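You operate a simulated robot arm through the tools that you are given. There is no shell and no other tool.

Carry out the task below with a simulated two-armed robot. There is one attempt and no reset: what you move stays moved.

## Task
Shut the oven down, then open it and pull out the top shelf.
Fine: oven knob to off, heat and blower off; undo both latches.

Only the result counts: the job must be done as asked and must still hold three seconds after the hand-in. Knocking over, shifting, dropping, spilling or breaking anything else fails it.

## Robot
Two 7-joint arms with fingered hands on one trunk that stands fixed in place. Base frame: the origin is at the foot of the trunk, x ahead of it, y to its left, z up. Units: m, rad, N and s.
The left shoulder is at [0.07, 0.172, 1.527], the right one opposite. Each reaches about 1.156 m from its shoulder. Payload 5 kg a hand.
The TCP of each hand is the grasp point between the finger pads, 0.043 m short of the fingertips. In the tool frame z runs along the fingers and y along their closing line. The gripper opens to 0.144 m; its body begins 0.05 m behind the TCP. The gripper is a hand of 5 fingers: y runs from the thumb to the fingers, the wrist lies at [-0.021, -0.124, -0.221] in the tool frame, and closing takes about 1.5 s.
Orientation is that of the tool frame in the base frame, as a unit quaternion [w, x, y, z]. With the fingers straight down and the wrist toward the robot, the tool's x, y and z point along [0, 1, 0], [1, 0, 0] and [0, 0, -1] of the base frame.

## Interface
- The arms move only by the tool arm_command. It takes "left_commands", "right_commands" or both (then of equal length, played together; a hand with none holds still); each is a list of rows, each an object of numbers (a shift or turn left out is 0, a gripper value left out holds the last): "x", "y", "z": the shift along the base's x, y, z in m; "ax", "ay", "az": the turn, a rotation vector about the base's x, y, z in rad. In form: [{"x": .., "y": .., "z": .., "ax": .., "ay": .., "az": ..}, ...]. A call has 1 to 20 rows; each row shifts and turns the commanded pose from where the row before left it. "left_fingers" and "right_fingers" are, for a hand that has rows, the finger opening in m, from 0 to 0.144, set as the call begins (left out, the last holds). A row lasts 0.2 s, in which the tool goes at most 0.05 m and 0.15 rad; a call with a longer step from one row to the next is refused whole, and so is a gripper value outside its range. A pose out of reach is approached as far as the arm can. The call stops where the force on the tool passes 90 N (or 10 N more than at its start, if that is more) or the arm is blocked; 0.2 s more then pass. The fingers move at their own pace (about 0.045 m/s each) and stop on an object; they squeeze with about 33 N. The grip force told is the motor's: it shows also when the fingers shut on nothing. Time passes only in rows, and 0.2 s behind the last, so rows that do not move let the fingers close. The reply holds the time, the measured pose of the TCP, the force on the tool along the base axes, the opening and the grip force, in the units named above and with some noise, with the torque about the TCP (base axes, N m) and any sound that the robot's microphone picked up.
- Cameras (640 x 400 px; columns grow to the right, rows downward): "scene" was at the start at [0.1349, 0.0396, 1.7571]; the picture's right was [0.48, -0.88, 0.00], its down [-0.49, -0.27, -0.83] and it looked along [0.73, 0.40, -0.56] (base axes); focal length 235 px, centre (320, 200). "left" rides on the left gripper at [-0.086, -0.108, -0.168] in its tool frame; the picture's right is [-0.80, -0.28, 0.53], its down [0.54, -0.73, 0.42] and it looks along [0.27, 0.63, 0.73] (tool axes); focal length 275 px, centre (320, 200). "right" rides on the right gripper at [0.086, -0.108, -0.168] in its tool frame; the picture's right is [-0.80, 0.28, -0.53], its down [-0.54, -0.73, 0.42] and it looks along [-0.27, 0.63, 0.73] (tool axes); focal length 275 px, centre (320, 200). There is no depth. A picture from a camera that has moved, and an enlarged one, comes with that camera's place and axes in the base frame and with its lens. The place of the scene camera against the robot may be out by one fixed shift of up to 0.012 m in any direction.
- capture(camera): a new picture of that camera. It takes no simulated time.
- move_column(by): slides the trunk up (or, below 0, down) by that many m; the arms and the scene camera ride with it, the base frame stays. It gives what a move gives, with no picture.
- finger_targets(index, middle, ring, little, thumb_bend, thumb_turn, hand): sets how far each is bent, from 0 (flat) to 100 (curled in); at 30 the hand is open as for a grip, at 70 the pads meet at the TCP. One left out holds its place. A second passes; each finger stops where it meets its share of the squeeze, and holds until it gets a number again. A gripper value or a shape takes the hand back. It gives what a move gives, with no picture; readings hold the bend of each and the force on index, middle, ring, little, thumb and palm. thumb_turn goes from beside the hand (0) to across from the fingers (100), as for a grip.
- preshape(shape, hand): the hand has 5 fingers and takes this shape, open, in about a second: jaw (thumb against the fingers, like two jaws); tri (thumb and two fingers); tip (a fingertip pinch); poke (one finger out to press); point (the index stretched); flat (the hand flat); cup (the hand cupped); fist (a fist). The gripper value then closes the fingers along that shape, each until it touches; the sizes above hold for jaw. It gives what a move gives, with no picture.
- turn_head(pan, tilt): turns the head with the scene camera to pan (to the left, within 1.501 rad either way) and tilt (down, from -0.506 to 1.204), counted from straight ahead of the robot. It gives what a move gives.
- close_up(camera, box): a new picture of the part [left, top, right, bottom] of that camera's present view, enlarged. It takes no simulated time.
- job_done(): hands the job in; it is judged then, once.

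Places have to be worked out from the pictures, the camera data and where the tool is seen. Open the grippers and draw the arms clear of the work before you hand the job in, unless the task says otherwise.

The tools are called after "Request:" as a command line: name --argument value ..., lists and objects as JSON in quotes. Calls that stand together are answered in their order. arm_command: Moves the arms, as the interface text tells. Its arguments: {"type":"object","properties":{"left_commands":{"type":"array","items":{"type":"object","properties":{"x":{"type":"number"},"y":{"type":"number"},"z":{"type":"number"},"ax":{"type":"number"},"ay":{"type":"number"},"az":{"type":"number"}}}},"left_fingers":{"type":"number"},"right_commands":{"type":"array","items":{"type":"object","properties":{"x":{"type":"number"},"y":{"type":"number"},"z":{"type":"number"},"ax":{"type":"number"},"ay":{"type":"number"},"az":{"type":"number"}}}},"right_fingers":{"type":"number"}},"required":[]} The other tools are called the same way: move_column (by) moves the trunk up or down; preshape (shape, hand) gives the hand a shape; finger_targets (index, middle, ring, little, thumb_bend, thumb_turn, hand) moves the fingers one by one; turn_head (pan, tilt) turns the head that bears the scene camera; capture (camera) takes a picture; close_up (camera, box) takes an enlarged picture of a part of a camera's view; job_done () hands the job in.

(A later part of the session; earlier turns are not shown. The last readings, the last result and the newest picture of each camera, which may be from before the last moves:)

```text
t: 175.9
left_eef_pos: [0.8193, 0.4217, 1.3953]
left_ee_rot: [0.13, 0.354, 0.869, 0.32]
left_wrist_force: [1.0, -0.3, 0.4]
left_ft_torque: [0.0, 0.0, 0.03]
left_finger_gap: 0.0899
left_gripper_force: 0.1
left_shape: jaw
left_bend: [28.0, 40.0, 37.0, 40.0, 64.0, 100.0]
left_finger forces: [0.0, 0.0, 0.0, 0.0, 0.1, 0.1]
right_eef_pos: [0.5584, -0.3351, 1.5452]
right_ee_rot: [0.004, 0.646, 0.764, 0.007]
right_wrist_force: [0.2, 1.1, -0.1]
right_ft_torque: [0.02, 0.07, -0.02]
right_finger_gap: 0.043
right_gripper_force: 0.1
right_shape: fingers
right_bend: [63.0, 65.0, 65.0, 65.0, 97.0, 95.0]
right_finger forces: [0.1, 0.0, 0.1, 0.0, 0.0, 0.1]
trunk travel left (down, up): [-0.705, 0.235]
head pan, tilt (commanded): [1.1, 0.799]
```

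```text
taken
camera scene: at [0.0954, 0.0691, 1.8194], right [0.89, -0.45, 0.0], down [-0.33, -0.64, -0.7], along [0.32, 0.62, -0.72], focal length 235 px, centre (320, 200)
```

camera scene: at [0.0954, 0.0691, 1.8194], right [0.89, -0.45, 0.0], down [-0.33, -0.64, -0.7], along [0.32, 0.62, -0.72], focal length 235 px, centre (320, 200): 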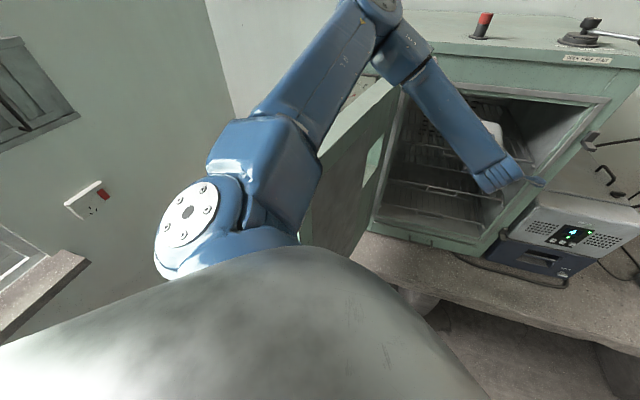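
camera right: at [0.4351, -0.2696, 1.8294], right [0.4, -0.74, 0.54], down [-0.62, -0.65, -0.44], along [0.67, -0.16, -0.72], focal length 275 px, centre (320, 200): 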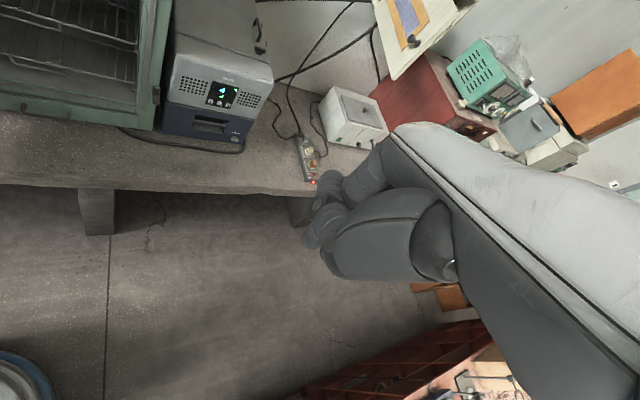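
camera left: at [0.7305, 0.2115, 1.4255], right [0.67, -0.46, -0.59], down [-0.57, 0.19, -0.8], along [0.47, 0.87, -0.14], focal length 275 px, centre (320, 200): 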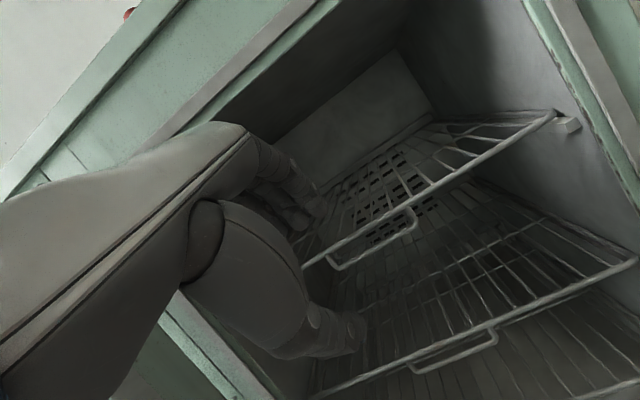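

The body is back in place and the door did not move. With the trunk here I try reaching with arm motion alone: the jaw now pitches ~50° down, so I move to the start of that approach line first.

Request:
turn_head --pan 0.4 --tilt 0.5

Request:
arm_command --left_commands '[{"x": 0.02, "y": 0.0113}, {"x": 0.02, "y": 0.0113, "z": -0.0016}, {}]'

Request:
capture --camera "left"

Request:
capture --camera "scene"

```text
t: 177.0
left_eef_pos: [0.8177, 0.4215, 1.3953]
left_ee_rot: [0.13, 0.354, 0.87, 0.319]
left_wrist_force: [0.1, 0.1, 0.8]
left_ft_torque: [0.02, 0.01, 0.0]
left_finger_gap: 0.0899
left_gripper_force: 0.0
left_shape: jaw
left_bend: [28.0, 40.0, 37.0, 40.0, 64.0, 100.0]
left_finger forces: [0.0, 0.0, 0.0, 0.0, 0.1, 0.0]
right_eef_pos: [0.5563, -0.3358, 1.5443]
right_ee_rot: [0.006, 0.645, 0.764, 0.008]
right_wrist_force: [-0.1, 0.4, 1.1]
right_ft_torque: [-0.04, -0.03, 0.01]
right_finger_gap: 0.0428
right_gripper_force: 0.1
right_shape: fingers
right_bend: [63.0, 65.0, 65.0, 65.0, 97.0, 95.0]
right_finger forces: [0.1, 0.1, 0.1, 0.0, 0.0, 0.1]
trunk travel left (down, up): [-0.705, 0.235]
head pan, tilt (commanded): [0.4, 0.499]
```

```text
t: 177.8
left_eef_pos: [0.8596, 0.4446, 1.3944]
left_ee_rot: [0.131, 0.354, 0.869, 0.32]
left_wrist_force: [-0.2, 0.1, -0.3]
left_ft_torque: [-0.01, -0.03, -0.04]
left_finger_gap: 0.0903
left_gripper_force: 0.0
left_shape: jaw
left_bend: [28.0, 40.0, 37.0, 40.0, 64.0, 100.0]
left_finger forces: [0.0, 0.0, 0.0, 0.1, 0.0, 0.0]
right_eef_pos: [0.5561, -0.3369, 1.5453]
right_ee_rot: [0.005, 0.645, 0.764, 0.008]
right_wrist_force: [-0.6, 0.5, -0.2]
right_ft_torque: [0.01, -0.04, -0.03]
right_finger_gap: 0.0427
right_gripper_force: 0.2
right_shape: fingers
right_bend: [63.0, 65.0, 65.0, 65.0, 97.0, 95.0]
right_finger forces: [0.1, 0.1, 0.1, 0.0, 0.1, 0.1]
trunk travel left (down, up): [-0.705, 0.235]
head pan, tilt (commanded): [0.4, 0.499]
```

```text
taken
camera left: at [0.7877, 0.2471, 1.4511], right [0.66, -0.46, -0.59], down [-0.58, 0.18, -0.79], along [0.47, 0.87, -0.15], focal length 275 px, centre (320, 200)
```

left: 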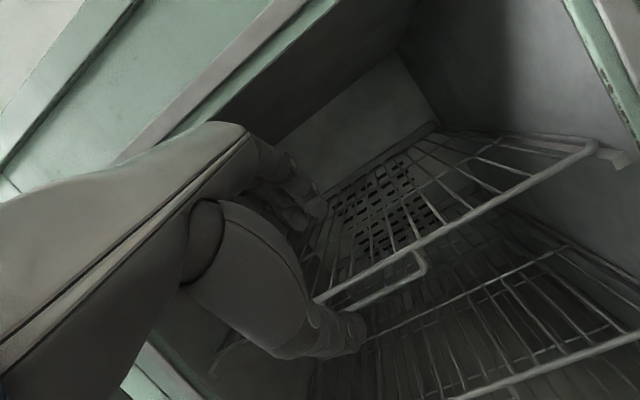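

```text
taken
camera scene: at [0.1403, 0.0315, 1.8455], right [0.39, -0.92, 0.0], down [-0.44, -0.19, -0.88], along [0.81, 0.34, -0.48], focal length 235 px, centre (320, 200)
```

scene: 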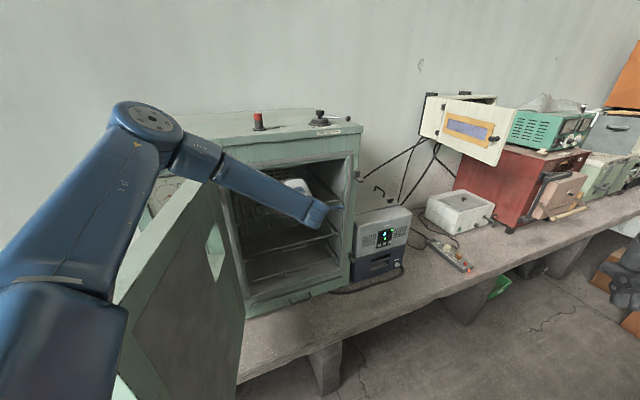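

The pull's centre lies exactly on the jaw's axis, 12 cm ahead. I advance 6 cm along that axis and check.

Request:
arm_command --left_commands '[{"x": 0.0091, "y": 0.0093, "z": -0.0152}, {"x": 0.0091, "y": 0.0093, "z": -0.0152}, {"x": 0.0091, "y": 0.0093, "z": -0.0152}, {}]'

Request:
capture --camera "left"

Request:
close_up --camera "scene" --box '[220, 140, 370, 290]'

```text
t: 178.8
left_eef_pos: [0.8845, 0.4738, 1.3483]
left_ee_rot: [0.13, 0.354, 0.869, 0.319]
left_wrist_force: [0.3, 0.6, 0.3]
left_ft_torque: [0.02, 0.02, 0.0]
left_finger_gap: 0.09
left_gripper_force: 0.0
left_shape: jaw
left_bend: [28.0, 40.0, 37.0, 40.0, 64.0, 100.0]
left_finger forces: [0.0, 0.1, 0.0, 0.0, 0.1, 0.0]
right_eef_pos: [0.5556, -0.3359, 1.5445]
right_ee_rot: [0.006, 0.645, 0.764, 0.008]
right_wrist_force: [-0.2, 0.2, -0.3]
right_ft_torque: [-0.02, 0.01, 0.01]
right_finger_gap: 0.0427
right_gripper_force: 0.1
right_shape: fingers
right_bend: [63.0, 65.0, 65.0, 65.0, 97.0, 95.0]
right_finger forces: [0.0, 0.0, 0.0, 0.1, 0.0, 0.1]
trunk travel left (down, up): [-0.705, 0.235]
head pan, tilt (commanded): [0.4, 0.499]
```

```text
taken
camera left: at [0.8126, 0.2767, 1.4055], right [0.66, -0.46, -0.59], down [-0.58, 0.18, -0.79], along [0.47, 0.87, -0.15], focal length 275 px, centre (320, 200)
```

left: 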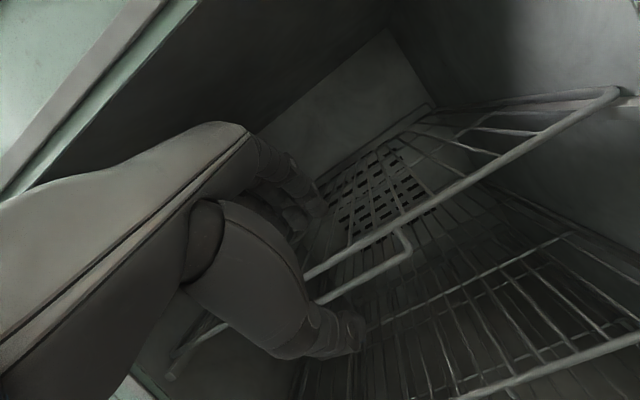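

```text
2.67 times, centred on (295, 215) of scene
camera zoom: at [0.1409, 0.0325, 1.8455], right [0.39, -0.92, 0.0], down [-0.44, -0.19, -0.88], along [0.81, 0.34, -0.48], focal length 627 px, centre (387, 160)
```

zoom: 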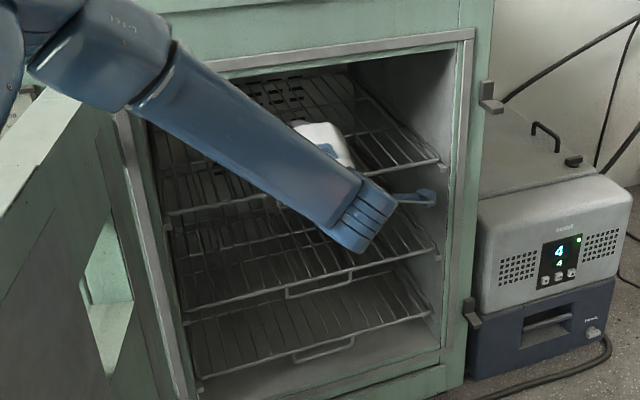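

The rail and the pull's bar are between my fingers (above) and thumb (below). I advance the last 5 cm.

Request:
arm_command --left_commands '[{"x": 0.0114, "y": 0.0105, "z": -0.0185}, {"x": 0.0114, "y": 0.0105, "z": -0.0185}, {}]'

Request:
capture --camera "left"

Request:
close_up --camera "left" --box '[260, 160, 460, 370]'

```text
t: 179.6
left_eef_pos: [0.8892, 0.5051, 1.3343]
left_ee_rot: [0.129, 0.354, 0.87, 0.318]
left_wrist_force: [0.2, 0.1, 0.1]
left_ft_torque: [-0.01, -0.02, -0.01]
left_finger_gap: 0.0903
left_gripper_force: 0.1
left_shape: jaw
left_bend: [28.0, 40.0, 37.0, 40.0, 64.0, 100.0]
left_finger forces: [0.0, 0.0, 0.1, 0.1, 0.1, 0.0]
left hand out of reach, approached as far as the arm can: row 1, 2
right_eef_pos: [0.5566, -0.3361, 1.545]
right_ee_rot: [0.006, 0.645, 0.764, 0.008]
right_wrist_force: [-0.3, -0.7, 0.8]
right_ft_torque: [0.04, -0.01, -0.04]
right_finger_gap: 0.0427
right_gripper_force: 0.1
right_shape: fingers
right_bend: [63.0, 65.0, 65.0, 65.0, 97.0, 95.0]
right_finger forces: [0.0, 0.1, 0.0, 0.0, 0.0, 0.0]
trunk travel left (down, up): [-0.705, 0.235]
head pan, tilt (commanded): [0.4, 0.499]
```

```text
taken
camera left: at [0.8153, 0.3074, 1.3913], right [0.66, -0.47, -0.59], down [-0.58, 0.18, -0.79], along [0.47, 0.87, -0.16], focal length 275 px, centre (320, 200)
```

left: 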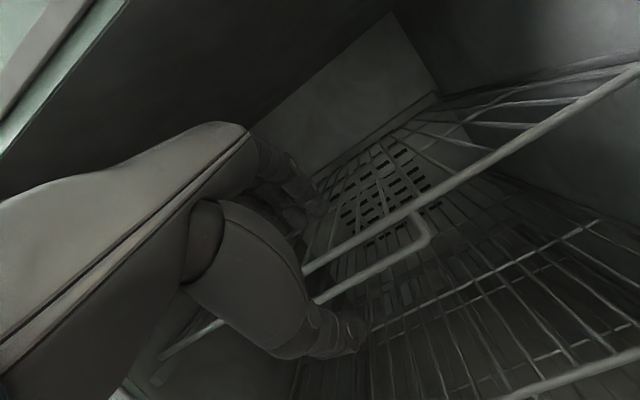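

```text
1.90 times, centred on (360, 265) of left
camera zoom: at [0.8153, 0.3074, 1.3913], right [0.66, -0.47, -0.59], down [-0.58, 0.18, -0.79], along [0.47, 0.87, -0.16], focal length 524 px, centre (244, 76)
```

zoom: 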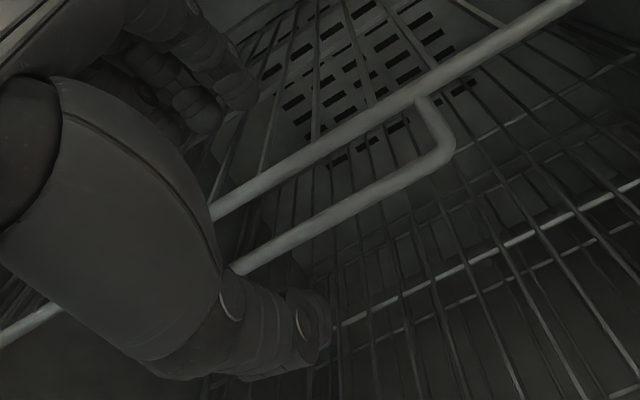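

The arm again stops ~2 cm short. Steeper pitch eased it before, so I tilt the jaw 0.2 rad more about the grasp and then shift the remaining bit.

Request:
arm_command --left_commands '[{"ax": -0.0715, "ay": 0.07}, {"ax": -0.0715, "ay": 0.07}, {"x": 0.01, "y": -0.005, "z": -0.009}, {"x": 0.01, "y": -0.005, "z": -0.009}, {}]'

Request:
close_up --camera "left" --box '[260, 160, 460, 370]'

Request:
close_up --camera "scene" --box '[220, 140, 370, 290]'

```text
t: 180.8
left_eef_pos: [0.904, 0.4951, 1.3256]
left_ee_rot: [0.098, 0.367, 0.896, 0.231]
left_wrist_force: [-7.7, 2.1, 33.3]
left_ft_torque: [2.1, -1.38, 0.64]
left_finger_gap: 0.0966
left_gripper_force: 0.0
left_shape: jaw
left_bend: [26.0, 34.0, 36.0, 40.0, 64.0, 100.0]
left_finger forces: [9.8, 19.2, 3.7, 0.1, 0.1, 0.0]
right_eef_pos: [0.5486, -0.3358, 1.5479]
right_ee_rot: [0.008, 0.646, 0.763, 0.01]
right_wrist_force: [0.1, 0.6, 0.3]
right_ft_torque: [-0.05, 0.0, 0.02]
right_finger_gap: 0.0429
right_gripper_force: 0.1
right_shape: fingers
right_bend: [63.0, 65.0, 65.0, 65.0, 97.0, 95.0]
right_finger forces: [0.1, 0.0, 0.0, 0.0, 0.1, 0.1]
trunk travel left (down, up): [-0.705, 0.235]
head pan, tilt (commanded): [0.4, 0.499]
```

```text
1.90 times, centred on (360, 265) of left
camera zoom: at [0.8401, 0.3075, 1.4193], right [0.58, -0.55, -0.6], down [-0.68, 0.07, -0.73], along [0.44, 0.83, -0.34], focal length 524 px, centre (244, 76)
```

zoom: 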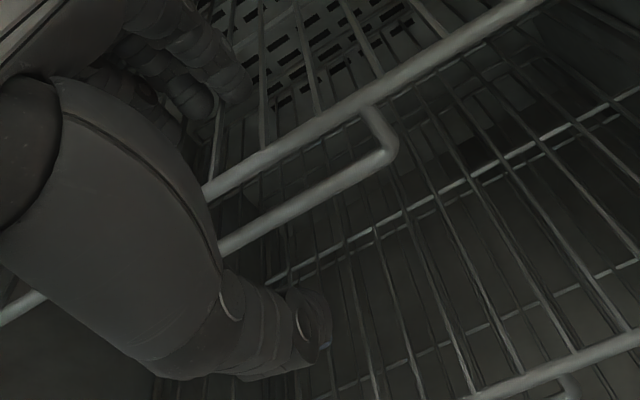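

```text
2.67 times, centred on (295, 215) of scene
camera zoom: at [0.1325, 0.0318, 1.8465], right [0.39, -0.92, 0.0], down [-0.44, -0.19, -0.88], along [0.81, 0.34, -0.47], focal length 627 px, centre (387, 160)
```

zoom: 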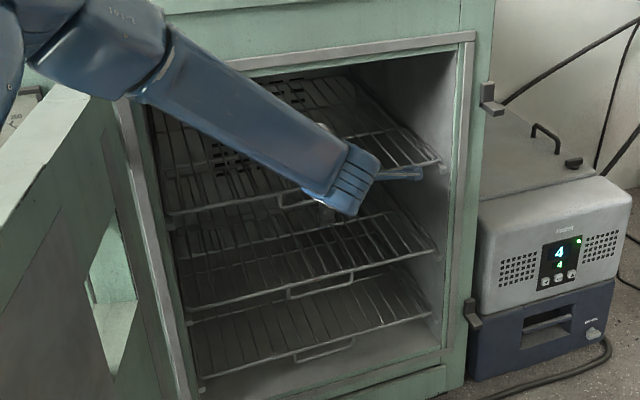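

My fingertips are resting on the shelf grid just behind the rail (33 N). I lift 5 mm to ease that and close the jaw so fingers draw against the rail and the thumb against the pull.

Request:
arm_command --left_commands '[{"z": 0.005}, {}, {}, {}, {}, {}]' --left_fingers 0.0

Request:
close_up --camera "left" --box '[260, 160, 460, 370]'

Request:
close_up --camera "scene" --box '[220, 140, 370, 290]'

```text
t: 182.2
left_eef_pos: [0.9057, 0.491, 1.325]
left_ee_rot: [0.095, 0.365, 0.896, 0.233]
left_wrist_force: [-14.0, -6.8, 18.5]
left_ft_torque: [1.04, -0.81, 0.4]
left_finger_gap: 0.0633
left_gripper_force: 32.5
left_shape: jaw
left_bend: [26.0, 34.0, 36.0, 36.0, 74.0, 100.0]
left_finger forces: [18.9, 9.0, 2.8, 0.0, 23.7, 0.0]
right_eef_pos: [0.5508, -0.3385, 1.5449]
right_ee_rot: [0.006, 0.645, 0.764, 0.01]
right_wrist_force: [-0.4, -0.2, 0.1]
right_ft_torque: [-0.02, -0.01, 0.01]
right_finger_gap: 0.0431
right_gripper_force: 0.0
right_shape: fingers
right_bend: [63.0, 65.0, 65.0, 65.0, 97.0, 95.0]
right_finger forces: [0.0, 0.1, 0.0, 0.0, 0.0, 0.1]
trunk travel left (down, up): [-0.705, 0.235]
head pan, tilt (commanded): [0.4, 0.499]
```

```text
1.90 times, centred on (360, 265) of left
camera zoom: at [0.8419, 0.3049, 1.4183], right [0.58, -0.55, -0.6], down [-0.69, 0.07, -0.72], along [0.44, 0.83, -0.34], focal length 524 px, centre (244, 76)
```

zoom: 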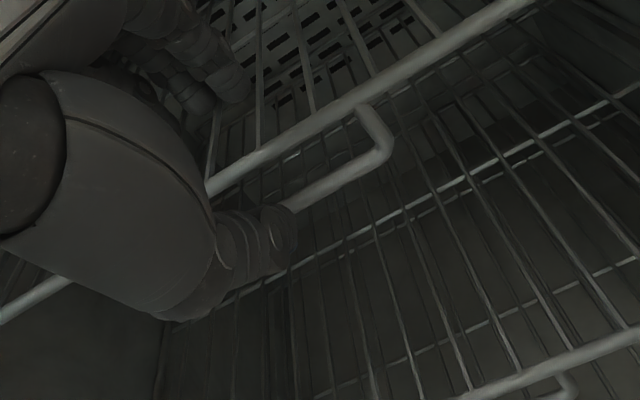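

```text
2.67 times, centred on (295, 215) of scene
camera zoom: at [0.1345, 0.0286, 1.8461], right [0.39, -0.92, 0.0], down [-0.44, -0.18, -0.88], along [0.81, 0.34, -0.48], focal length 627 px, centre (387, 160)
```

zoom: 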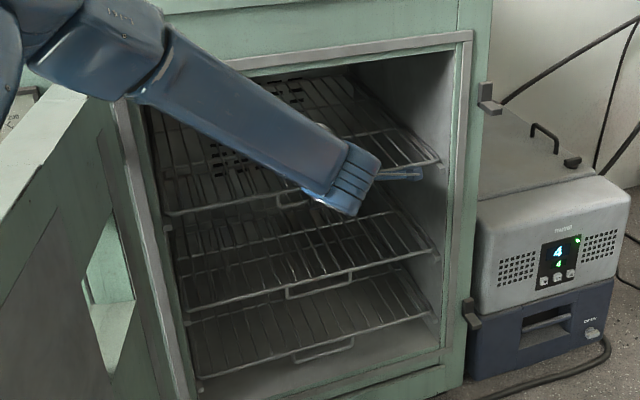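

Index, middle and thumb all bear on the pull and rail. I pull gently 3 cm straight out along the oven's normal and see whether the shelf follows.

Request:
arm_command --left_commands '[{"x": -0.0069, "y": -0.0073}, {"x": -0.0069, "y": -0.0073}, {"x": -0.0069, "y": -0.0073}, {}]'

Request:
close_up --camera "left" --box '[260, 160, 460, 370]'

Request:
close_up --camera "scene" --box '[220, 140, 370, 290]'

```text
t: 183.2
left_eef_pos: [0.8846, 0.471, 1.3257]
left_ee_rot: [0.095, 0.365, 0.897, 0.233]
left_wrist_force: [-5.3, 2.9, 25.6]
left_ft_torque: [2.03, -1.92, 0.25]
left_finger_gap: 0.0605
left_gripper_force: 32.9
left_shape: jaw
left_bend: [26.0, 34.0, 36.0, 36.0, 79.0, 100.0]
left_finger forces: [26.9, 12.1, 0.9, 0.0, 15.3, 0.0]
right_eef_pos: [0.5524, -0.3376, 1.5459]
right_ee_rot: [0.007, 0.645, 0.764, 0.009]
right_wrist_force: [0.0, 0.1, 0.8]
right_ft_torque: [0.0, 0.03, 0.0]
right_finger_gap: 0.0432
right_gripper_force: 0.0
right_shape: fingers
right_bend: [63.0, 65.0, 65.0, 65.0, 97.0, 95.0]
right_finger forces: [0.0, 0.0, 0.0, 0.0, 0.0, 0.0]
trunk travel left (down, up): [-0.705, 0.235]
head pan, tilt (commanded): [0.4, 0.499]
```

```text
1.90 times, centred on (360, 265) of left
camera zoom: at [0.8238, 0.2848, 1.4188], right [0.58, -0.55, -0.6], down [-0.69, 0.07, -0.72], along [0.44, 0.83, -0.34], focal length 524 px, centre (244, 76)
```

zoom: 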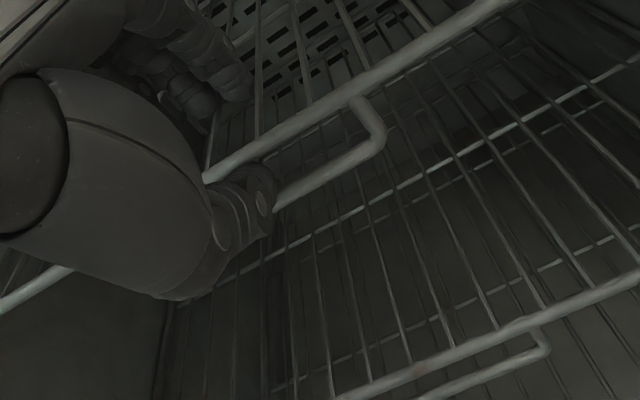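

```text
2.67 times, centred on (295, 215) of scene
camera zoom: at [0.1357, 0.0299, 1.846], right [0.39, -0.92, 0.0], down [-0.44, -0.19, -0.88], along [0.81, 0.34, -0.48], focal length 627 px, centre (387, 160)
```

zoom: 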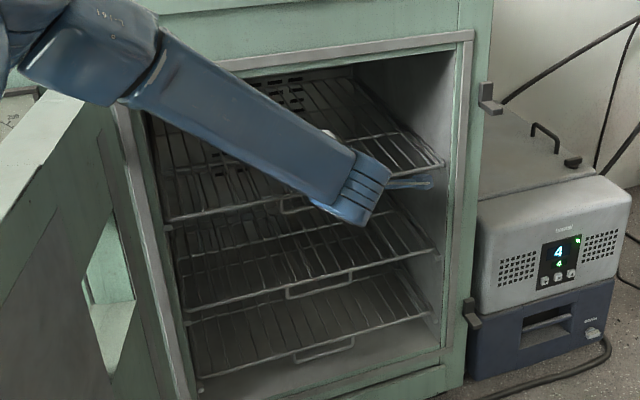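

The top shelf moved out with the hand. I keep pulling straight out in small steps, watching grip and clearances.

Request:
arm_command --left_commands '[{"x": -0.0137, "y": -0.0145}, {"x": -0.0137, "y": -0.0145}, {"x": -0.0137, "y": -0.0145}, {}]'

Request:
close_up --camera "left" --box '[200, 120, 500, 370]'

Request:
capture --camera "scene"

```text
t: 184.2
left_eef_pos: [0.8436, 0.428, 1.3249]
left_ee_rot: [0.095, 0.365, 0.897, 0.231]
left_wrist_force: [-9.1, 6.7, 26.5]
left_ft_torque: [2.09, -1.8, 0.58]
left_finger_gap: 0.0605
left_gripper_force: 32.2
left_shape: jaw
left_bend: [26.0, 34.0, 36.0, 36.0, 79.0, 100.0]
left_finger forces: [25.5, 12.4, 2.0, 0.0, 15.4, 0.0]
right_eef_pos: [0.5515, -0.3353, 1.5471]
right_ee_rot: [0.007, 0.645, 0.764, 0.009]
right_wrist_force: [0.1, -0.1, -0.4]
right_ft_torque: [-0.02, -0.02, 0.05]
right_finger_gap: 0.0428
right_gripper_force: 0.0
right_shape: fingers
right_bend: [63.0, 65.0, 65.0, 65.0, 97.0, 95.0]
right_finger forces: [0.0, 0.0, 0.0, 0.1, 0.0, 0.0]
trunk travel left (down, up): [-0.705, 0.235]
head pan, tilt (commanded): [0.4, 0.499]
```

```text
1.60 times, centred on (350, 245) of left
camera zoom: at [0.7812, 0.2408, 1.4189], right [0.58, -0.55, -0.6], down [-0.69, 0.07, -0.72], along [0.44, 0.83, -0.34], focal length 440 px, centre (272, 128)
```

zoom: 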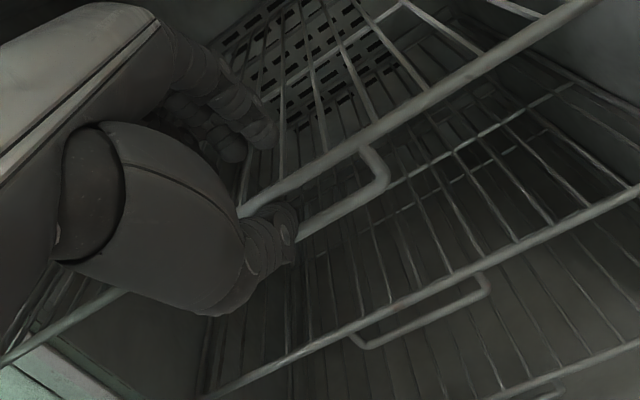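

```text
taken
camera scene: at [0.1347, 0.0316, 1.846], right [0.39, -0.92, 0.0], down [-0.44, -0.19, -0.88], along [0.81, 0.34, -0.48], focal length 235 px, centre (320, 200)
```

scene: 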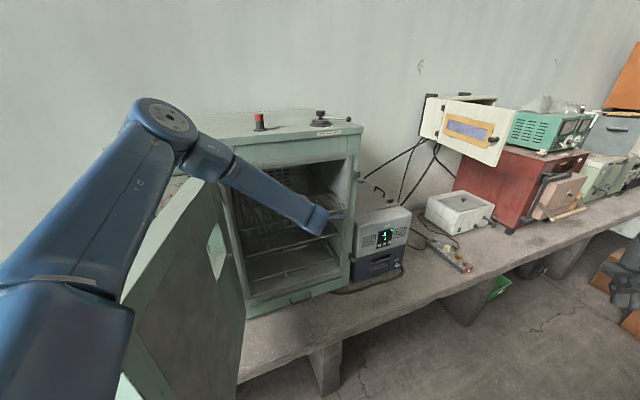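

Grip unchanged and the shelf follows (about 9 cm out). I continue another 12 cm.

Request:
arm_command --left_commands '[{"x": -0.0137, "y": -0.0145}, {"x": -0.0137, "y": -0.0145}, {"x": -0.0137, "y": -0.0145}, {"x": -0.0137, "y": -0.0145}, {"x": -0.0137, "y": -0.0145}, {"x": -0.0137, "y": -0.0145}, {}]'

Request:
capture --camera "left"

Request:
capture --camera "scene"

```text
t: 185.8
left_eef_pos: [0.7592, 0.3423, 1.3242]
left_ee_rot: [0.096, 0.365, 0.897, 0.232]
left_wrist_force: [-9.7, 6.7, 30.1]
left_ft_torque: [2.42, -1.94, 0.65]
left_finger_gap: 0.0611
left_gripper_force: 32.9
left_shape: jaw
left_bend: [26.0, 34.0, 36.0, 36.0, 79.0, 100.0]
left_finger forces: [26.3, 13.2, 4.5, 0.2, 14.5, 0.0]
right_eef_pos: [0.551, -0.3354, 1.5459]
right_ee_rot: [0.007, 0.646, 0.763, 0.01]
right_wrist_force: [-0.8, 0.1, 0.3]
right_ft_torque: [-0.01, 0.02, 0.02]
right_finger_gap: 0.0428
right_gripper_force: 0.0
right_shape: fingers
right_bend: [63.0, 65.0, 65.0, 65.0, 97.0, 95.0]
right_finger forces: [0.1, 0.0, 0.0, 0.1, 0.1, 0.1]
trunk travel left (down, up): [-0.705, 0.235]
head pan, tilt (commanded): [0.4, 0.499]
```

```text
taken
camera left: at [0.6972, 0.1564, 1.4186], right [0.58, -0.55, -0.6], down [-0.69, 0.07, -0.72], along [0.44, 0.83, -0.34], focal length 275 px, centre (320, 200)
```

left: 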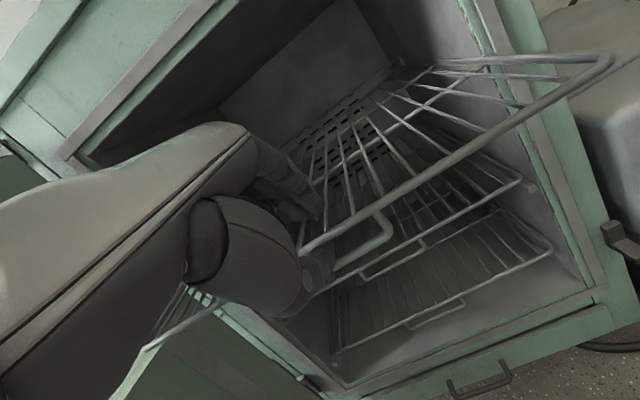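

```text
taken
camera scene: at [0.1343, 0.032, 1.846], right [0.39, -0.92, 0.0], down [-0.44, -0.19, -0.88], along [0.81, 0.34, -0.48], focal length 235 px, centre (320, 200)
```

scene: 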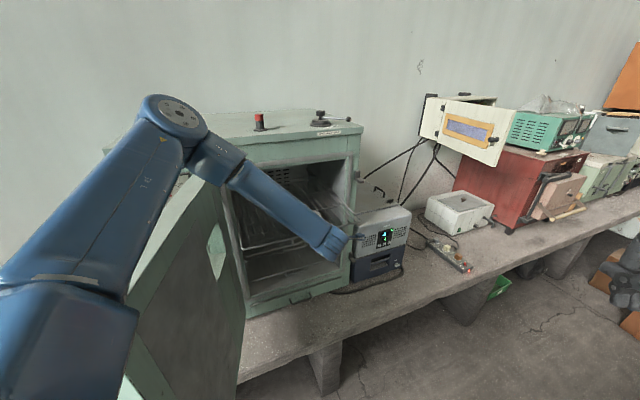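

The shelf is out about 21 cm and stays level under my fingers' downward pressure, so it is guided on its runners. I pull a little further, feeling for a stop.

Request:
arm_command --left_commands '[{"x": -0.0103, "y": -0.0109}, {"x": -0.0103, "y": -0.0109}, {"x": -0.0103, "y": -0.0109}, {}]'

Request:
capture --camera "left"

Request:
close_up --camera "scene" --box '[200, 130, 370, 300]'

```text
t: 186.8
left_eef_pos: [0.7286, 0.3185, 1.3285]
left_ee_rot: [0.093, 0.367, 0.897, 0.229]
left_wrist_force: [1.9, -4.1, 1.8]
left_ft_torque: [0.76, -0.79, -0.16]
left_finger_gap: 0.0583
left_gripper_force: 33.4
left_shape: jaw
left_bend: [27.0, 36.0, 36.0, 36.0, 78.0, 100.0]
left_finger forces: [13.7, 5.4, 0.0, 0.1, 20.1, 0.1]
left hand out of reach, approached as far as the arm can: row 1, 2, 3
right_eef_pos: [0.5575, -0.3364, 1.5446]
right_ee_rot: [0.005, 0.645, 0.764, 0.007]
right_wrist_force: [-1.5, 0.3, 0.0]
right_ft_torque: [-0.01, 0.0, -0.03]
right_finger_gap: 0.0428
right_gripper_force: 0.0
right_shape: fingers
right_bend: [63.0, 65.0, 65.0, 65.0, 97.0, 95.0]
right_finger forces: [0.0, 0.0, 0.0, 0.1, 0.0, 0.0]
trunk travel left (down, up): [-0.705, 0.235]
head pan, tilt (commanded): [0.4, 0.499]
```

```text
taken
camera left: at [0.6673, 0.1321, 1.4234], right [0.57, -0.55, -0.61], down [-0.69, 0.07, -0.72], along [0.44, 0.83, -0.34], focal length 275 px, centre (320, 200)
```

left: 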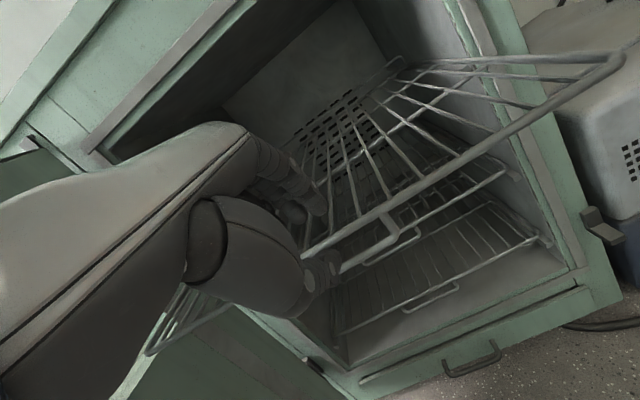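

```text
2.35 times, centred on (285, 215) of scene
camera zoom: at [0.141, 0.0313, 1.8453], right [0.39, -0.92, 0.0], down [-0.44, -0.19, -0.88], along [0.81, 0.34, -0.48], focal length 554 px, centre (402, 165)
```

zoom: 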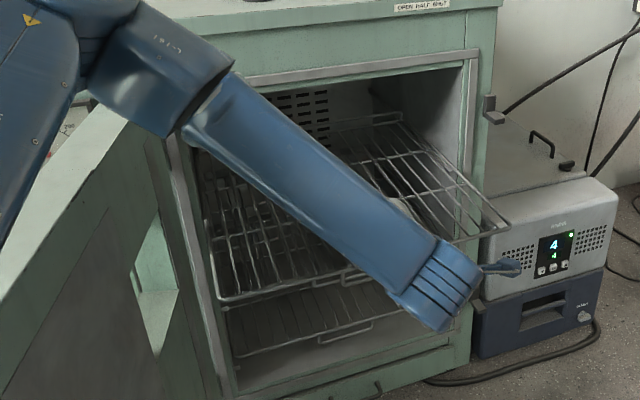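

The shelf is now about 25 cm out, level, moving with no resistance; that is roughly half its depth. I open the left hand to release it and look.

Request:
arm_command --left_commands '[{}, {}, {}, {}, {}]' --left_fingers 0.11

Request:
capture --camera "left"

Request:
capture --camera "scene"

```text
t: 188.0
left_eef_pos: [0.7297, 0.3208, 1.3295]
left_ee_rot: [0.094, 0.366, 0.897, 0.23]
left_wrist_force: [-0.4, 0.1, 0.9]
left_ft_torque: [0.01, -0.04, -0.03]
left_finger_gap: 0.1098
left_gripper_force: 0.1
left_shape: jaw
left_bend: [26.0, 35.0, 33.0, 34.0, 55.0, 99.0]
left_finger forces: [0.1, 0.1, 0.1, 0.0, 0.0, 0.0]
right_eef_pos: [0.556, -0.336, 1.5439]
right_ee_rot: [0.005, 0.645, 0.764, 0.007]
right_wrist_force: [0.1, 0.3, 0.9]
right_ft_torque: [0.0, -0.03, 0.01]
right_finger_gap: 0.0428
right_gripper_force: 0.0
right_shape: fingers
right_bend: [63.0, 65.0, 65.0, 65.0, 97.0, 95.0]
right_finger forces: [0.0, 0.0, 0.0, 0.1, 0.1, 0.0]
trunk travel left (down, up): [-0.705, 0.235]
head pan, tilt (commanded): [0.4, 0.499]
```

```text
taken
camera left: at [0.6678, 0.1339, 1.424], right [0.57, -0.55, -0.6], down [-0.69, 0.07, -0.72], along [0.44, 0.83, -0.34], focal length 275 px, centre (320, 200)
```

left: 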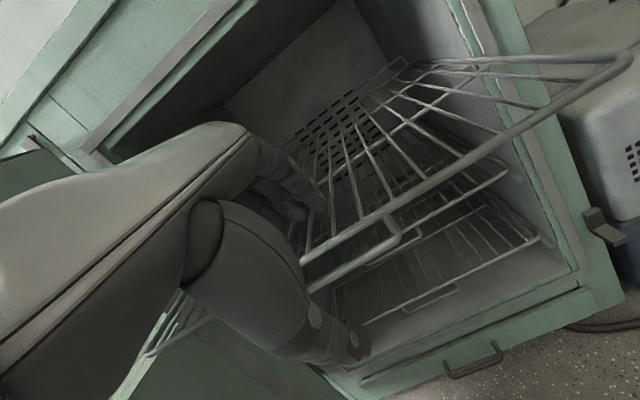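

```text
taken
camera scene: at [0.1408, 0.0324, 1.8455], right [0.39, -0.92, 0.0], down [-0.44, -0.19, -0.88], along [0.81, 0.34, -0.48], focal length 235 px, centre (320, 200)
```

scene: 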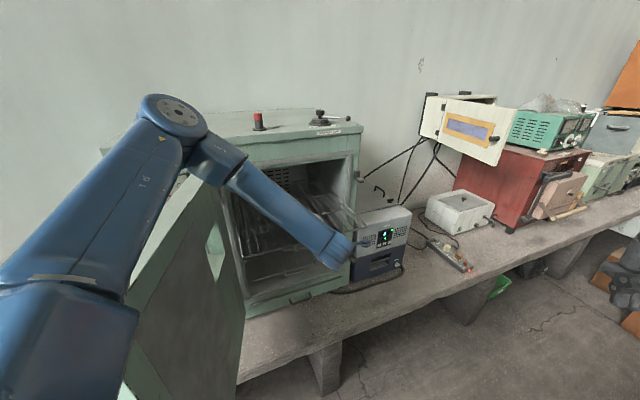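

The shelf stays where it is after release. I raise the trunk so the open hand lifts straight up away from the rail.

Request:
move_column --by 0.12

Request:
capture --camera "scene"

Request:
capture --camera "left"

```text
t: 189.5
left_eef_pos: [0.73, 0.3208, 1.4497]
left_ee_rot: [0.094, 0.366, 0.897, 0.229]
left_wrist_force: [0.3, 0.0, 0.0]
left_ft_torque: [0.01, -0.02, 0.02]
left_finger_gap: 0.1097
left_gripper_force: 0.0
left_shape: jaw
left_bend: [26.0, 35.0, 33.0, 34.0, 55.0, 99.0]
left_finger forces: [0.0, 0.0, 0.1, 0.0, 0.0, 0.0]
right_eef_pos: [0.5577, -0.3355, 1.6644]
right_ee_rot: [0.005, 0.645, 0.764, 0.007]
right_wrist_force: [-0.2, -0.6, -0.5]
right_ft_torque: [0.02, 0.01, -0.03]
right_finger_gap: 0.0429
right_gripper_force: 0.2
right_shape: fingers
right_bend: [63.0, 65.0, 65.0, 65.0, 97.0, 95.0]
right_finger forces: [0.1, 0.0, 0.0, 0.0, 0.0, 0.0]
trunk travel left (down, up): [-0.825, 0.115]
head pan, tilt (commanded): [0.4, 0.499]
```

```text
taken
camera scene: at [0.141, 0.0323, 1.9654], right [0.39, -0.92, 0.0], down [-0.44, -0.19, -0.88], along [0.81, 0.34, -0.48], focal length 235 px, centre (320, 200)
```

scene: 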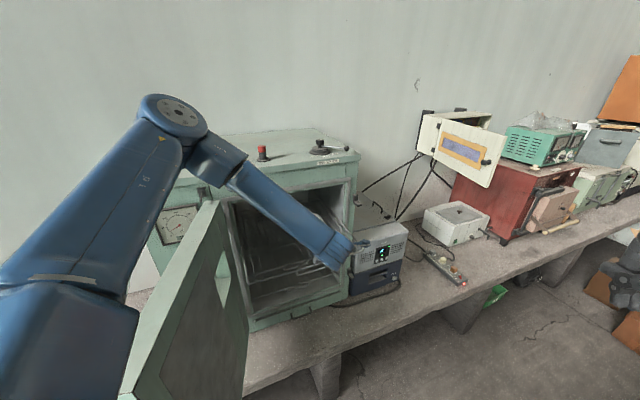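

```text
taken
camera left: at [0.6679, 0.1339, 1.5438], right [0.57, -0.55, -0.6], down [-0.69, 0.07, -0.72], along [0.44, 0.83, -0.34], focal length 275 px, centre (320, 200)
```

left: 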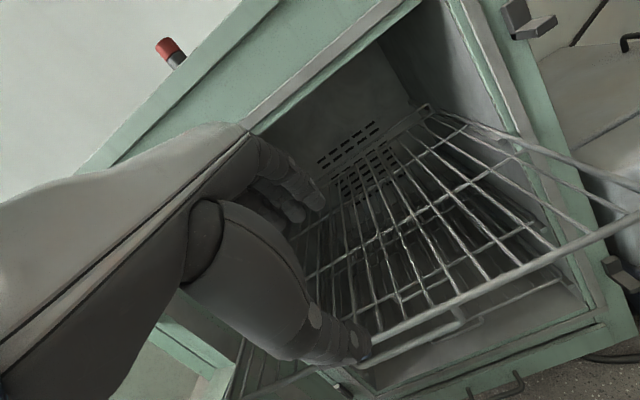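

The hand is clear above the shelf. I raise the trunk the rest of the way and lift the left hand up and back toward the robot, clear of door and shelf.

Request:
move_column --by 0.11

Request:
arm_command --left_commands '[{"x": -0.01, "z": 0.045}, {"x": -0.01, "z": 0.045}, {"x": -0.015, "z": 0.045}, {"x": -0.02, "z": 0.04}, {"x": -0.03, "z": 0.03}, {"x": -0.03, "z": 0.03}, {"x": -0.03, "z": 0.03}, {"x": -0.03, "z": 0.02}, {}]'

Request:
capture --camera "scene"

Request:
capture --camera "left"

```text
t: 190.9
left_eef_pos: [0.7292, 0.3204, 1.5597]
left_ee_rot: [0.094, 0.367, 0.897, 0.229]
left_wrist_force: [-0.5, 0.5, 1.4]
left_ft_torque: [0.0, -0.02, 0.01]
left_finger_gap: 0.1099
left_gripper_force: 0.1
left_shape: jaw
left_bend: [26.0, 35.0, 33.0, 34.0, 55.0, 99.0]
left_finger forces: [0.0, 0.1, 0.1, 0.1, 0.1, 0.1]
right_eef_pos: [0.5566, -0.3349, 1.7745]
right_ee_rot: [0.006, 0.645, 0.764, 0.008]
right_wrist_force: [0.3, 0.1, 0.2]
right_ft_torque: [-0.01, -0.02, 0.01]
right_finger_gap: 0.043
right_gripper_force: 0.1
right_shape: fingers
right_bend: [63.0, 65.0, 65.0, 65.0, 97.0, 95.0]
right_finger forces: [0.0, 0.0, 0.0, 0.1, 0.0, 0.0]
trunk travel left (down, up): [-0.935, 0.005]
head pan, tilt (commanded): [0.4, 0.499]
```

```text
t: 192.9
left_eef_pos: [0.5516, 0.3216, 1.8484]
left_ee_rot: [0.094, 0.366, 0.897, 0.229]
left_wrist_force: [0.7, -0.2, 0.2]
left_ft_torque: [0.0, -0.02, 0.0]
left_finger_gap: 0.1098
left_gripper_force: 0.0
left_shape: jaw
left_bend: [26.0, 35.0, 33.0, 34.0, 55.0, 99.0]
left_finger forces: [0.1, 0.0, 0.0, 0.1, 0.0, 0.0]
right_eef_pos: [0.5558, -0.3356, 1.7749]
right_ee_rot: [0.006, 0.646, 0.764, 0.008]
right_wrist_force: [0.3, -0.5, 0.2]
right_ft_torque: [0.0, -0.04, -0.01]
right_finger_gap: 0.043
right_gripper_force: 0.0
right_shape: fingers
right_bend: [63.0, 65.0, 65.0, 65.0, 97.0, 95.0]
right_finger forces: [0.0, 0.1, 0.1, 0.1, 0.1, 0.1]
trunk travel left (down, up): [-0.935, 0.005]
head pan, tilt (commanded): [0.4, 0.499]
```

```text
taken
camera scene: at [0.1395, 0.0323, 2.0756], right [0.39, -0.92, 0.0], down [-0.44, -0.19, -0.88], along [0.81, 0.34, -0.48], focal length 235 px, centre (320, 200)
```

scene: 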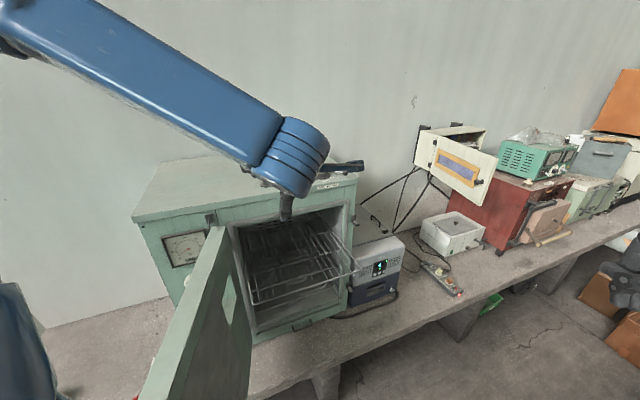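

```text
taken
camera left: at [0.4906, 0.1353, 1.9426], right [0.57, -0.55, -0.6], down [-0.69, 0.07, -0.72], along [0.44, 0.83, -0.34], focal length 275 px, centre (320, 200)
```

left: 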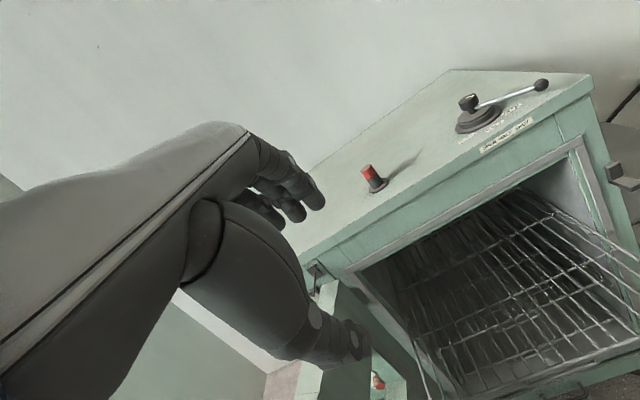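

The shelf stands well out of the oven. I move the left arm further away, back over the door's top to the left, so I can inspect everything.

Request:
arm_command --left_commands '[{"x": -0.03, "y": 0.02, "z": 0.02}, {"x": -0.03, "y": 0.03, "z": 0.02}, {"x": -0.03, "y": 0.035}, {"x": -0.03, "y": 0.035}, {"x": -0.03, "y": 0.035}, {"x": -0.03, "y": 0.035}, {"x": -0.03, "y": 0.035}, {"x": -0.02, "y": 0.035}, {"y": 0.04}, {}]'

Request:
turn_head --pan 0.45 --tilt 0.65

Request:
capture --camera "scene"

Request:
capture --camera "left"

```text
t: 195.1
left_eef_pos: [0.3943, 0.6354, 1.948]
left_ee_rot: [0.096, 0.365, 0.897, 0.229]
left_wrist_force: [-0.8, 0.9, 0.2]
left_ft_torque: [0.0, -0.09, -0.04]
left_finger_gap: 0.1101
left_gripper_force: 0.0
left_shape: jaw
left_bend: [26.0, 35.0, 33.0, 34.0, 55.0, 99.0]
left_finger forces: [0.0, 0.0, 0.0, 0.1, 0.0, 0.1]
left hand out of reach, approached as far as the arm can: row 1, 2, 3, 4, 5, 6
right_eef_pos: [0.5478, -0.331, 1.7769]
right_ee_rot: [0.008, 0.645, 0.764, 0.008]
right_wrist_force: [-1.3, -0.4, -0.3]
right_ft_torque: [-0.03, -0.07, -0.03]
right_finger_gap: 0.0429
right_gripper_force: 0.0
right_shape: fingers
right_bend: [63.0, 65.0, 65.0, 65.0, 97.0, 95.0]
right_finger forces: [0.0, 0.1, 0.0, 0.1, 0.0, 0.0]
trunk travel left (down, up): [-0.935, 0.005]
head pan, tilt (commanded): [0.4, 0.499]
```

```text
t: 195.8
left_eef_pos: [0.3977, 0.6292, 1.9491]
left_ee_rot: [0.094, 0.365, 0.897, 0.229]
left_wrist_force: [-1.1, 0.8, 0.7]
left_ft_torque: [-0.03, -0.06, -0.01]
left_finger_gap: 0.1101
left_gripper_force: 0.0
left_shape: jaw
left_bend: [26.0, 35.0, 33.0, 34.0, 55.0, 99.0]
left_finger forces: [0.0, 0.1, 0.0, 0.0, 0.1, 0.1]
right_eef_pos: [0.5521, -0.3357, 1.7764]
right_ee_rot: [0.005, 0.646, 0.763, 0.008]
right_wrist_force: [0.1, 0.4, 0.2]
right_ft_torque: [-0.01, -0.07, 0.0]
right_finger_gap: 0.0428
right_gripper_force: 0.2
right_shape: fingers
right_bend: [63.0, 65.0, 65.0, 65.0, 97.0, 95.0]
right_finger forces: [0.0, 0.0, 0.0, 0.0, 0.0, 0.1]
trunk travel left (down, up): [-0.935, 0.005]
head pan, tilt (commanded): [0.45, 0.649]
```

```text
taken
camera scene: at [0.1297, 0.0352, 2.0625], right [0.44, -0.9, 0.0], down [-0.54, -0.26, -0.8], along [0.72, 0.35, -0.6], focal length 235 px, centre (320, 200)
```

scene: 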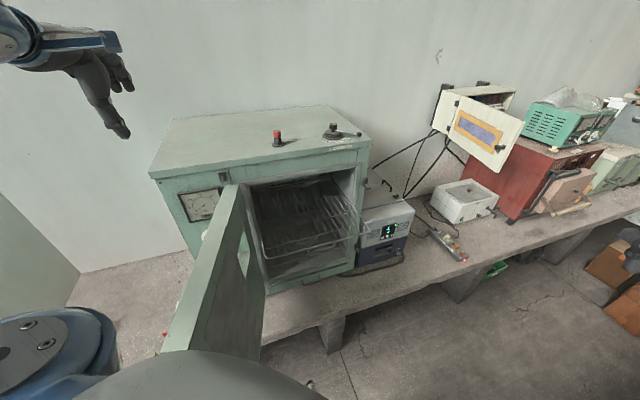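

```text
taken
camera left: at [0.3353, 0.4436, 2.0427], right [0.57, -0.55, -0.6], down [-0.69, 0.07, -0.72], along [0.44, 0.83, -0.34], focal length 275 px, centre (320, 200)
```

left: 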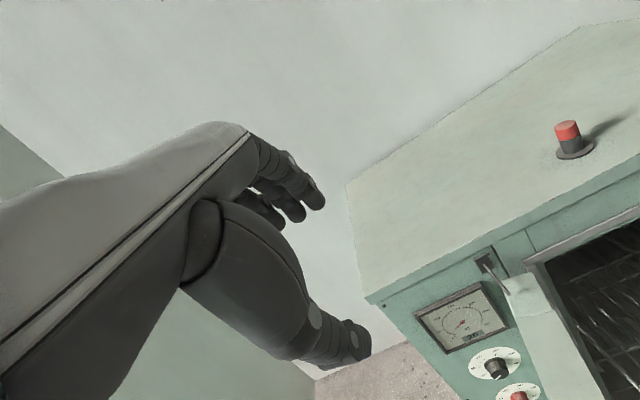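

I zoom in to inspect the shelf, door and latches.

Request:
close_up --camera "scene" --box '[220, 150, 390, 290]'

Request:
close_up --camera "left" --box '[400, 240, 640, 400]'

Request:
close_up --camera "scene" --box '[100, 170, 280, 370]'

```text
2.86 times, centred on (305, 220) of scene
camera zoom: at [0.1297, 0.0352, 2.0625], right [0.44, -0.9, 0.0], down [-0.54, -0.26, -0.8], along [0.72, 0.35, -0.6], focal length 672 px, centre (363, 143)
```

zoom: 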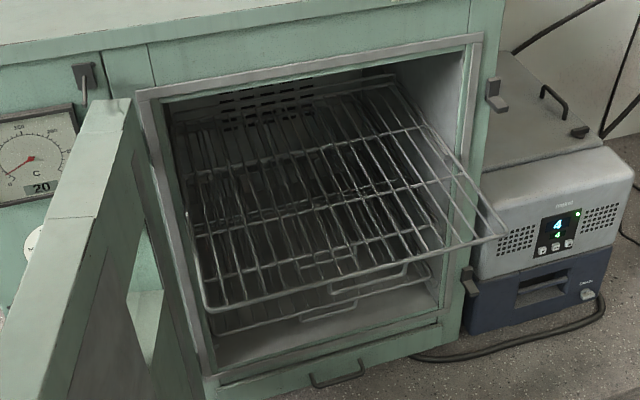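

```text
2.50 times, centred on (520, 320) of left
camera zoom: at [0.3353, 0.4436, 2.0427], right [0.57, -0.55, -0.6], down [-0.69, 0.07, -0.72], along [0.44, 0.83, -0.34], focal length 688 px, centre (-180, -100)
```

zoom: 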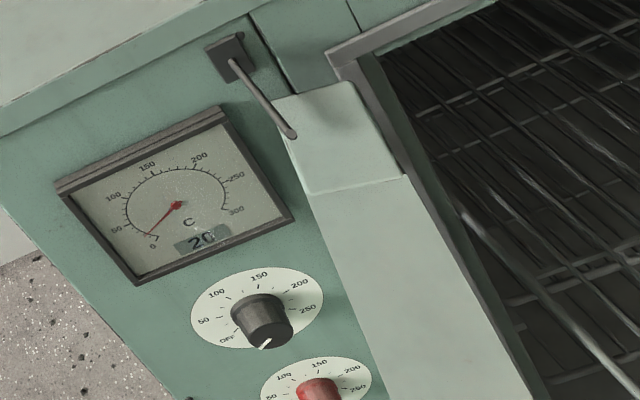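

```text
2.00 times, centred on (190, 270) of scene
camera zoom: at [0.1297, 0.0352, 2.0625], right [0.44, -0.9, 0.0], down [-0.54, -0.26, -0.8], along [0.72, 0.35, -0.6], focal length 471 px, centre (580, 60)
```

zoom: 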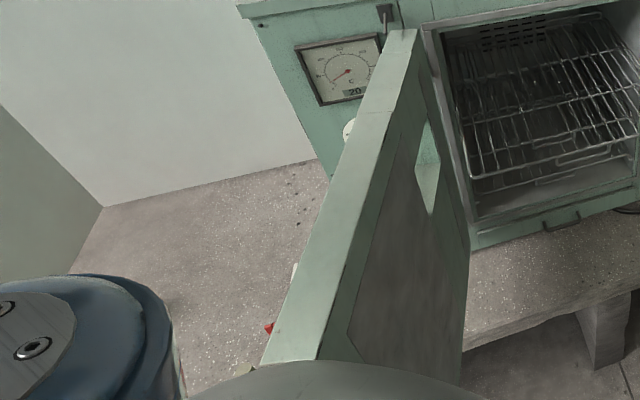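

Gauge is down to 20, SET is at OFF, and the top shelf stands level about 25 cm out (half its depth). I open the right hand too, ease the left hand a bit further away, and check the bench items and panel once more.

Request:
preshape --shape "jaw" --hand "right"

Request:
arm_command --left_commands '[{"x": -0.02, "y": 0.03}, {"x": -0.02, "y": 0.03}, {"x": -0.02, "y": 0.03}, {}]' --right_commands '[{"y": -0.02}, {"y": -0.02}, {}, {}]'

Request:
capture --camera "left"

Request:
turn_head --pan 0.9 --tilt 0.8

Request:
capture --camera "scene"

```text
t: 196.7
left_eef_pos: [0.3999, 0.6317, 1.9463]
left_ee_rot: [0.093, 0.366, 0.897, 0.228]
left_wrist_force: [0.0, 0.4, 0.8]
left_ft_torque: [-0.01, -0.04, -0.02]
left_finger_gap: 0.1099
left_gripper_force: 0.1
left_shape: jaw
left_bend: [26.0, 35.0, 33.0, 34.0, 55.0, 99.0]
left_finger forces: [0.0, 0.0, 0.0, 0.1, 0.1, 0.1]
right_eef_pos: [0.5546, -0.3346, 1.7742]
right_ee_rot: [0.006, 0.645, 0.764, 0.007]
right_wrist_force: [-0.1, 0.7, -0.5]
right_ft_torque: [-0.03, -0.03, 0.01]
right_finger_gap: 0.1437
right_gripper_force: 0.1
right_shape: jaw
right_bend: [30.0, 30.0, 30.0, 30.0, 30.0, 98.0]
right_finger forces: [0.1, 0.1, 0.0, 0.0, 0.0, 0.0]
trunk travel left (down, up): [-0.935, 0.005]
head pan, tilt (commanded): [0.45, 0.649]
```

```text
t: 197.7
left_eef_pos: [0.3437, 0.7199, 1.9457]
left_ee_rot: [0.093, 0.367, 0.897, 0.229]
left_wrist_force: [1.0, 0.3, 0.9]
left_ft_torque: [-0.01, 0.05, -0.03]
left_finger_gap: 0.11
left_gripper_force: 0.1
left_shape: jaw
left_bend: [26.0, 35.0, 33.0, 34.0, 55.0, 99.0]
left_finger forces: [0.0, 0.1, 0.0, 0.1, 0.1, 0.1]
right_eef_pos: [0.5585, -0.373, 1.7749]
right_ee_rot: [0.005, 0.645, 0.764, 0.007]
right_wrist_force: [0.5, 1.2, -0.6]
right_ft_torque: [0.0, 0.04, -0.01]
right_finger_gap: 0.1439
right_gripper_force: 0.1
right_shape: jaw
right_bend: [30.0, 30.0, 30.0, 30.0, 30.0, 98.0]
right_finger forces: [0.0, 0.1, 0.1, 0.1, 0.0, 0.0]
trunk travel left (down, up): [-0.935, 0.005]
head pan, tilt (commanded): [0.45, 0.649]
```

```text
taken
camera left: at [0.2817, 0.5342, 2.0411], right [0.57, -0.55, -0.6], down [-0.69, 0.07, -0.72], along [0.44, 0.83, -0.34], focal length 275 px, centre (320, 200)
```

left: 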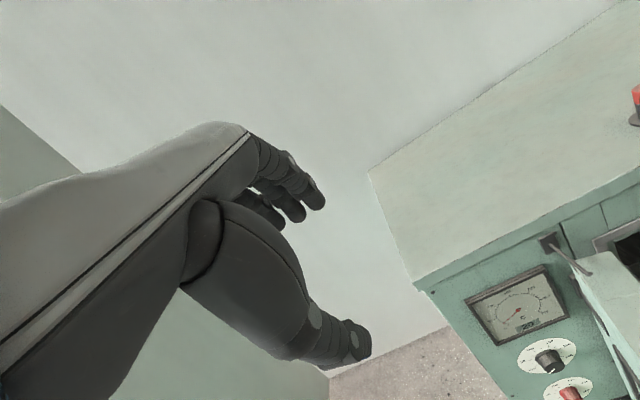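

```text
t: 198.6
left_eef_pos: [0.3439, 0.7187, 1.9464]
left_ee_rot: [0.094, 0.366, 0.897, 0.229]
left_wrist_force: [0.3, -1.1, -0.1]
left_ft_torque: [0.02, 0.02, 0.0]
left_finger_gap: 0.1096
left_gripper_force: 0.1
left_shape: jaw
left_bend: [26.0, 35.0, 33.0, 34.0, 55.0, 99.0]
left_finger forces: [0.1, 0.0, 0.0, 0.0, 0.0, 0.1]
right_eef_pos: [0.5579, -0.3754, 1.7748]
right_ee_rot: [0.006, 0.646, 0.764, 0.007]
right_wrist_force: [-0.8, -0.1, -0.3]
right_ft_torque: [0.03, 0.03, 0.02]
right_finger_gap: 0.1437
right_gripper_force: 0.1
right_shape: jaw
right_bend: [30.0, 30.0, 30.0, 30.0, 30.0, 98.0]
right_finger forces: [0.2, 0.0, 0.0, 0.0, 0.0, 0.1]
trunk travel left (down, up): [-0.935, 0.005]
head pan, tilt (commanded): [0.901, 0.799]
```

```text
taken
camera scene: at [0.1095, 0.0609, 2.0494], right [0.78, -0.62, 0.0], down [-0.45, -0.56, -0.7], along [0.43, 0.55, -0.72], focal length 235 px, centre (320, 200)
```

scene: 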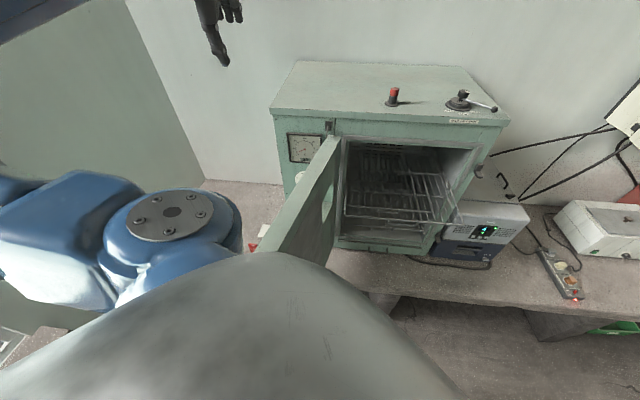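

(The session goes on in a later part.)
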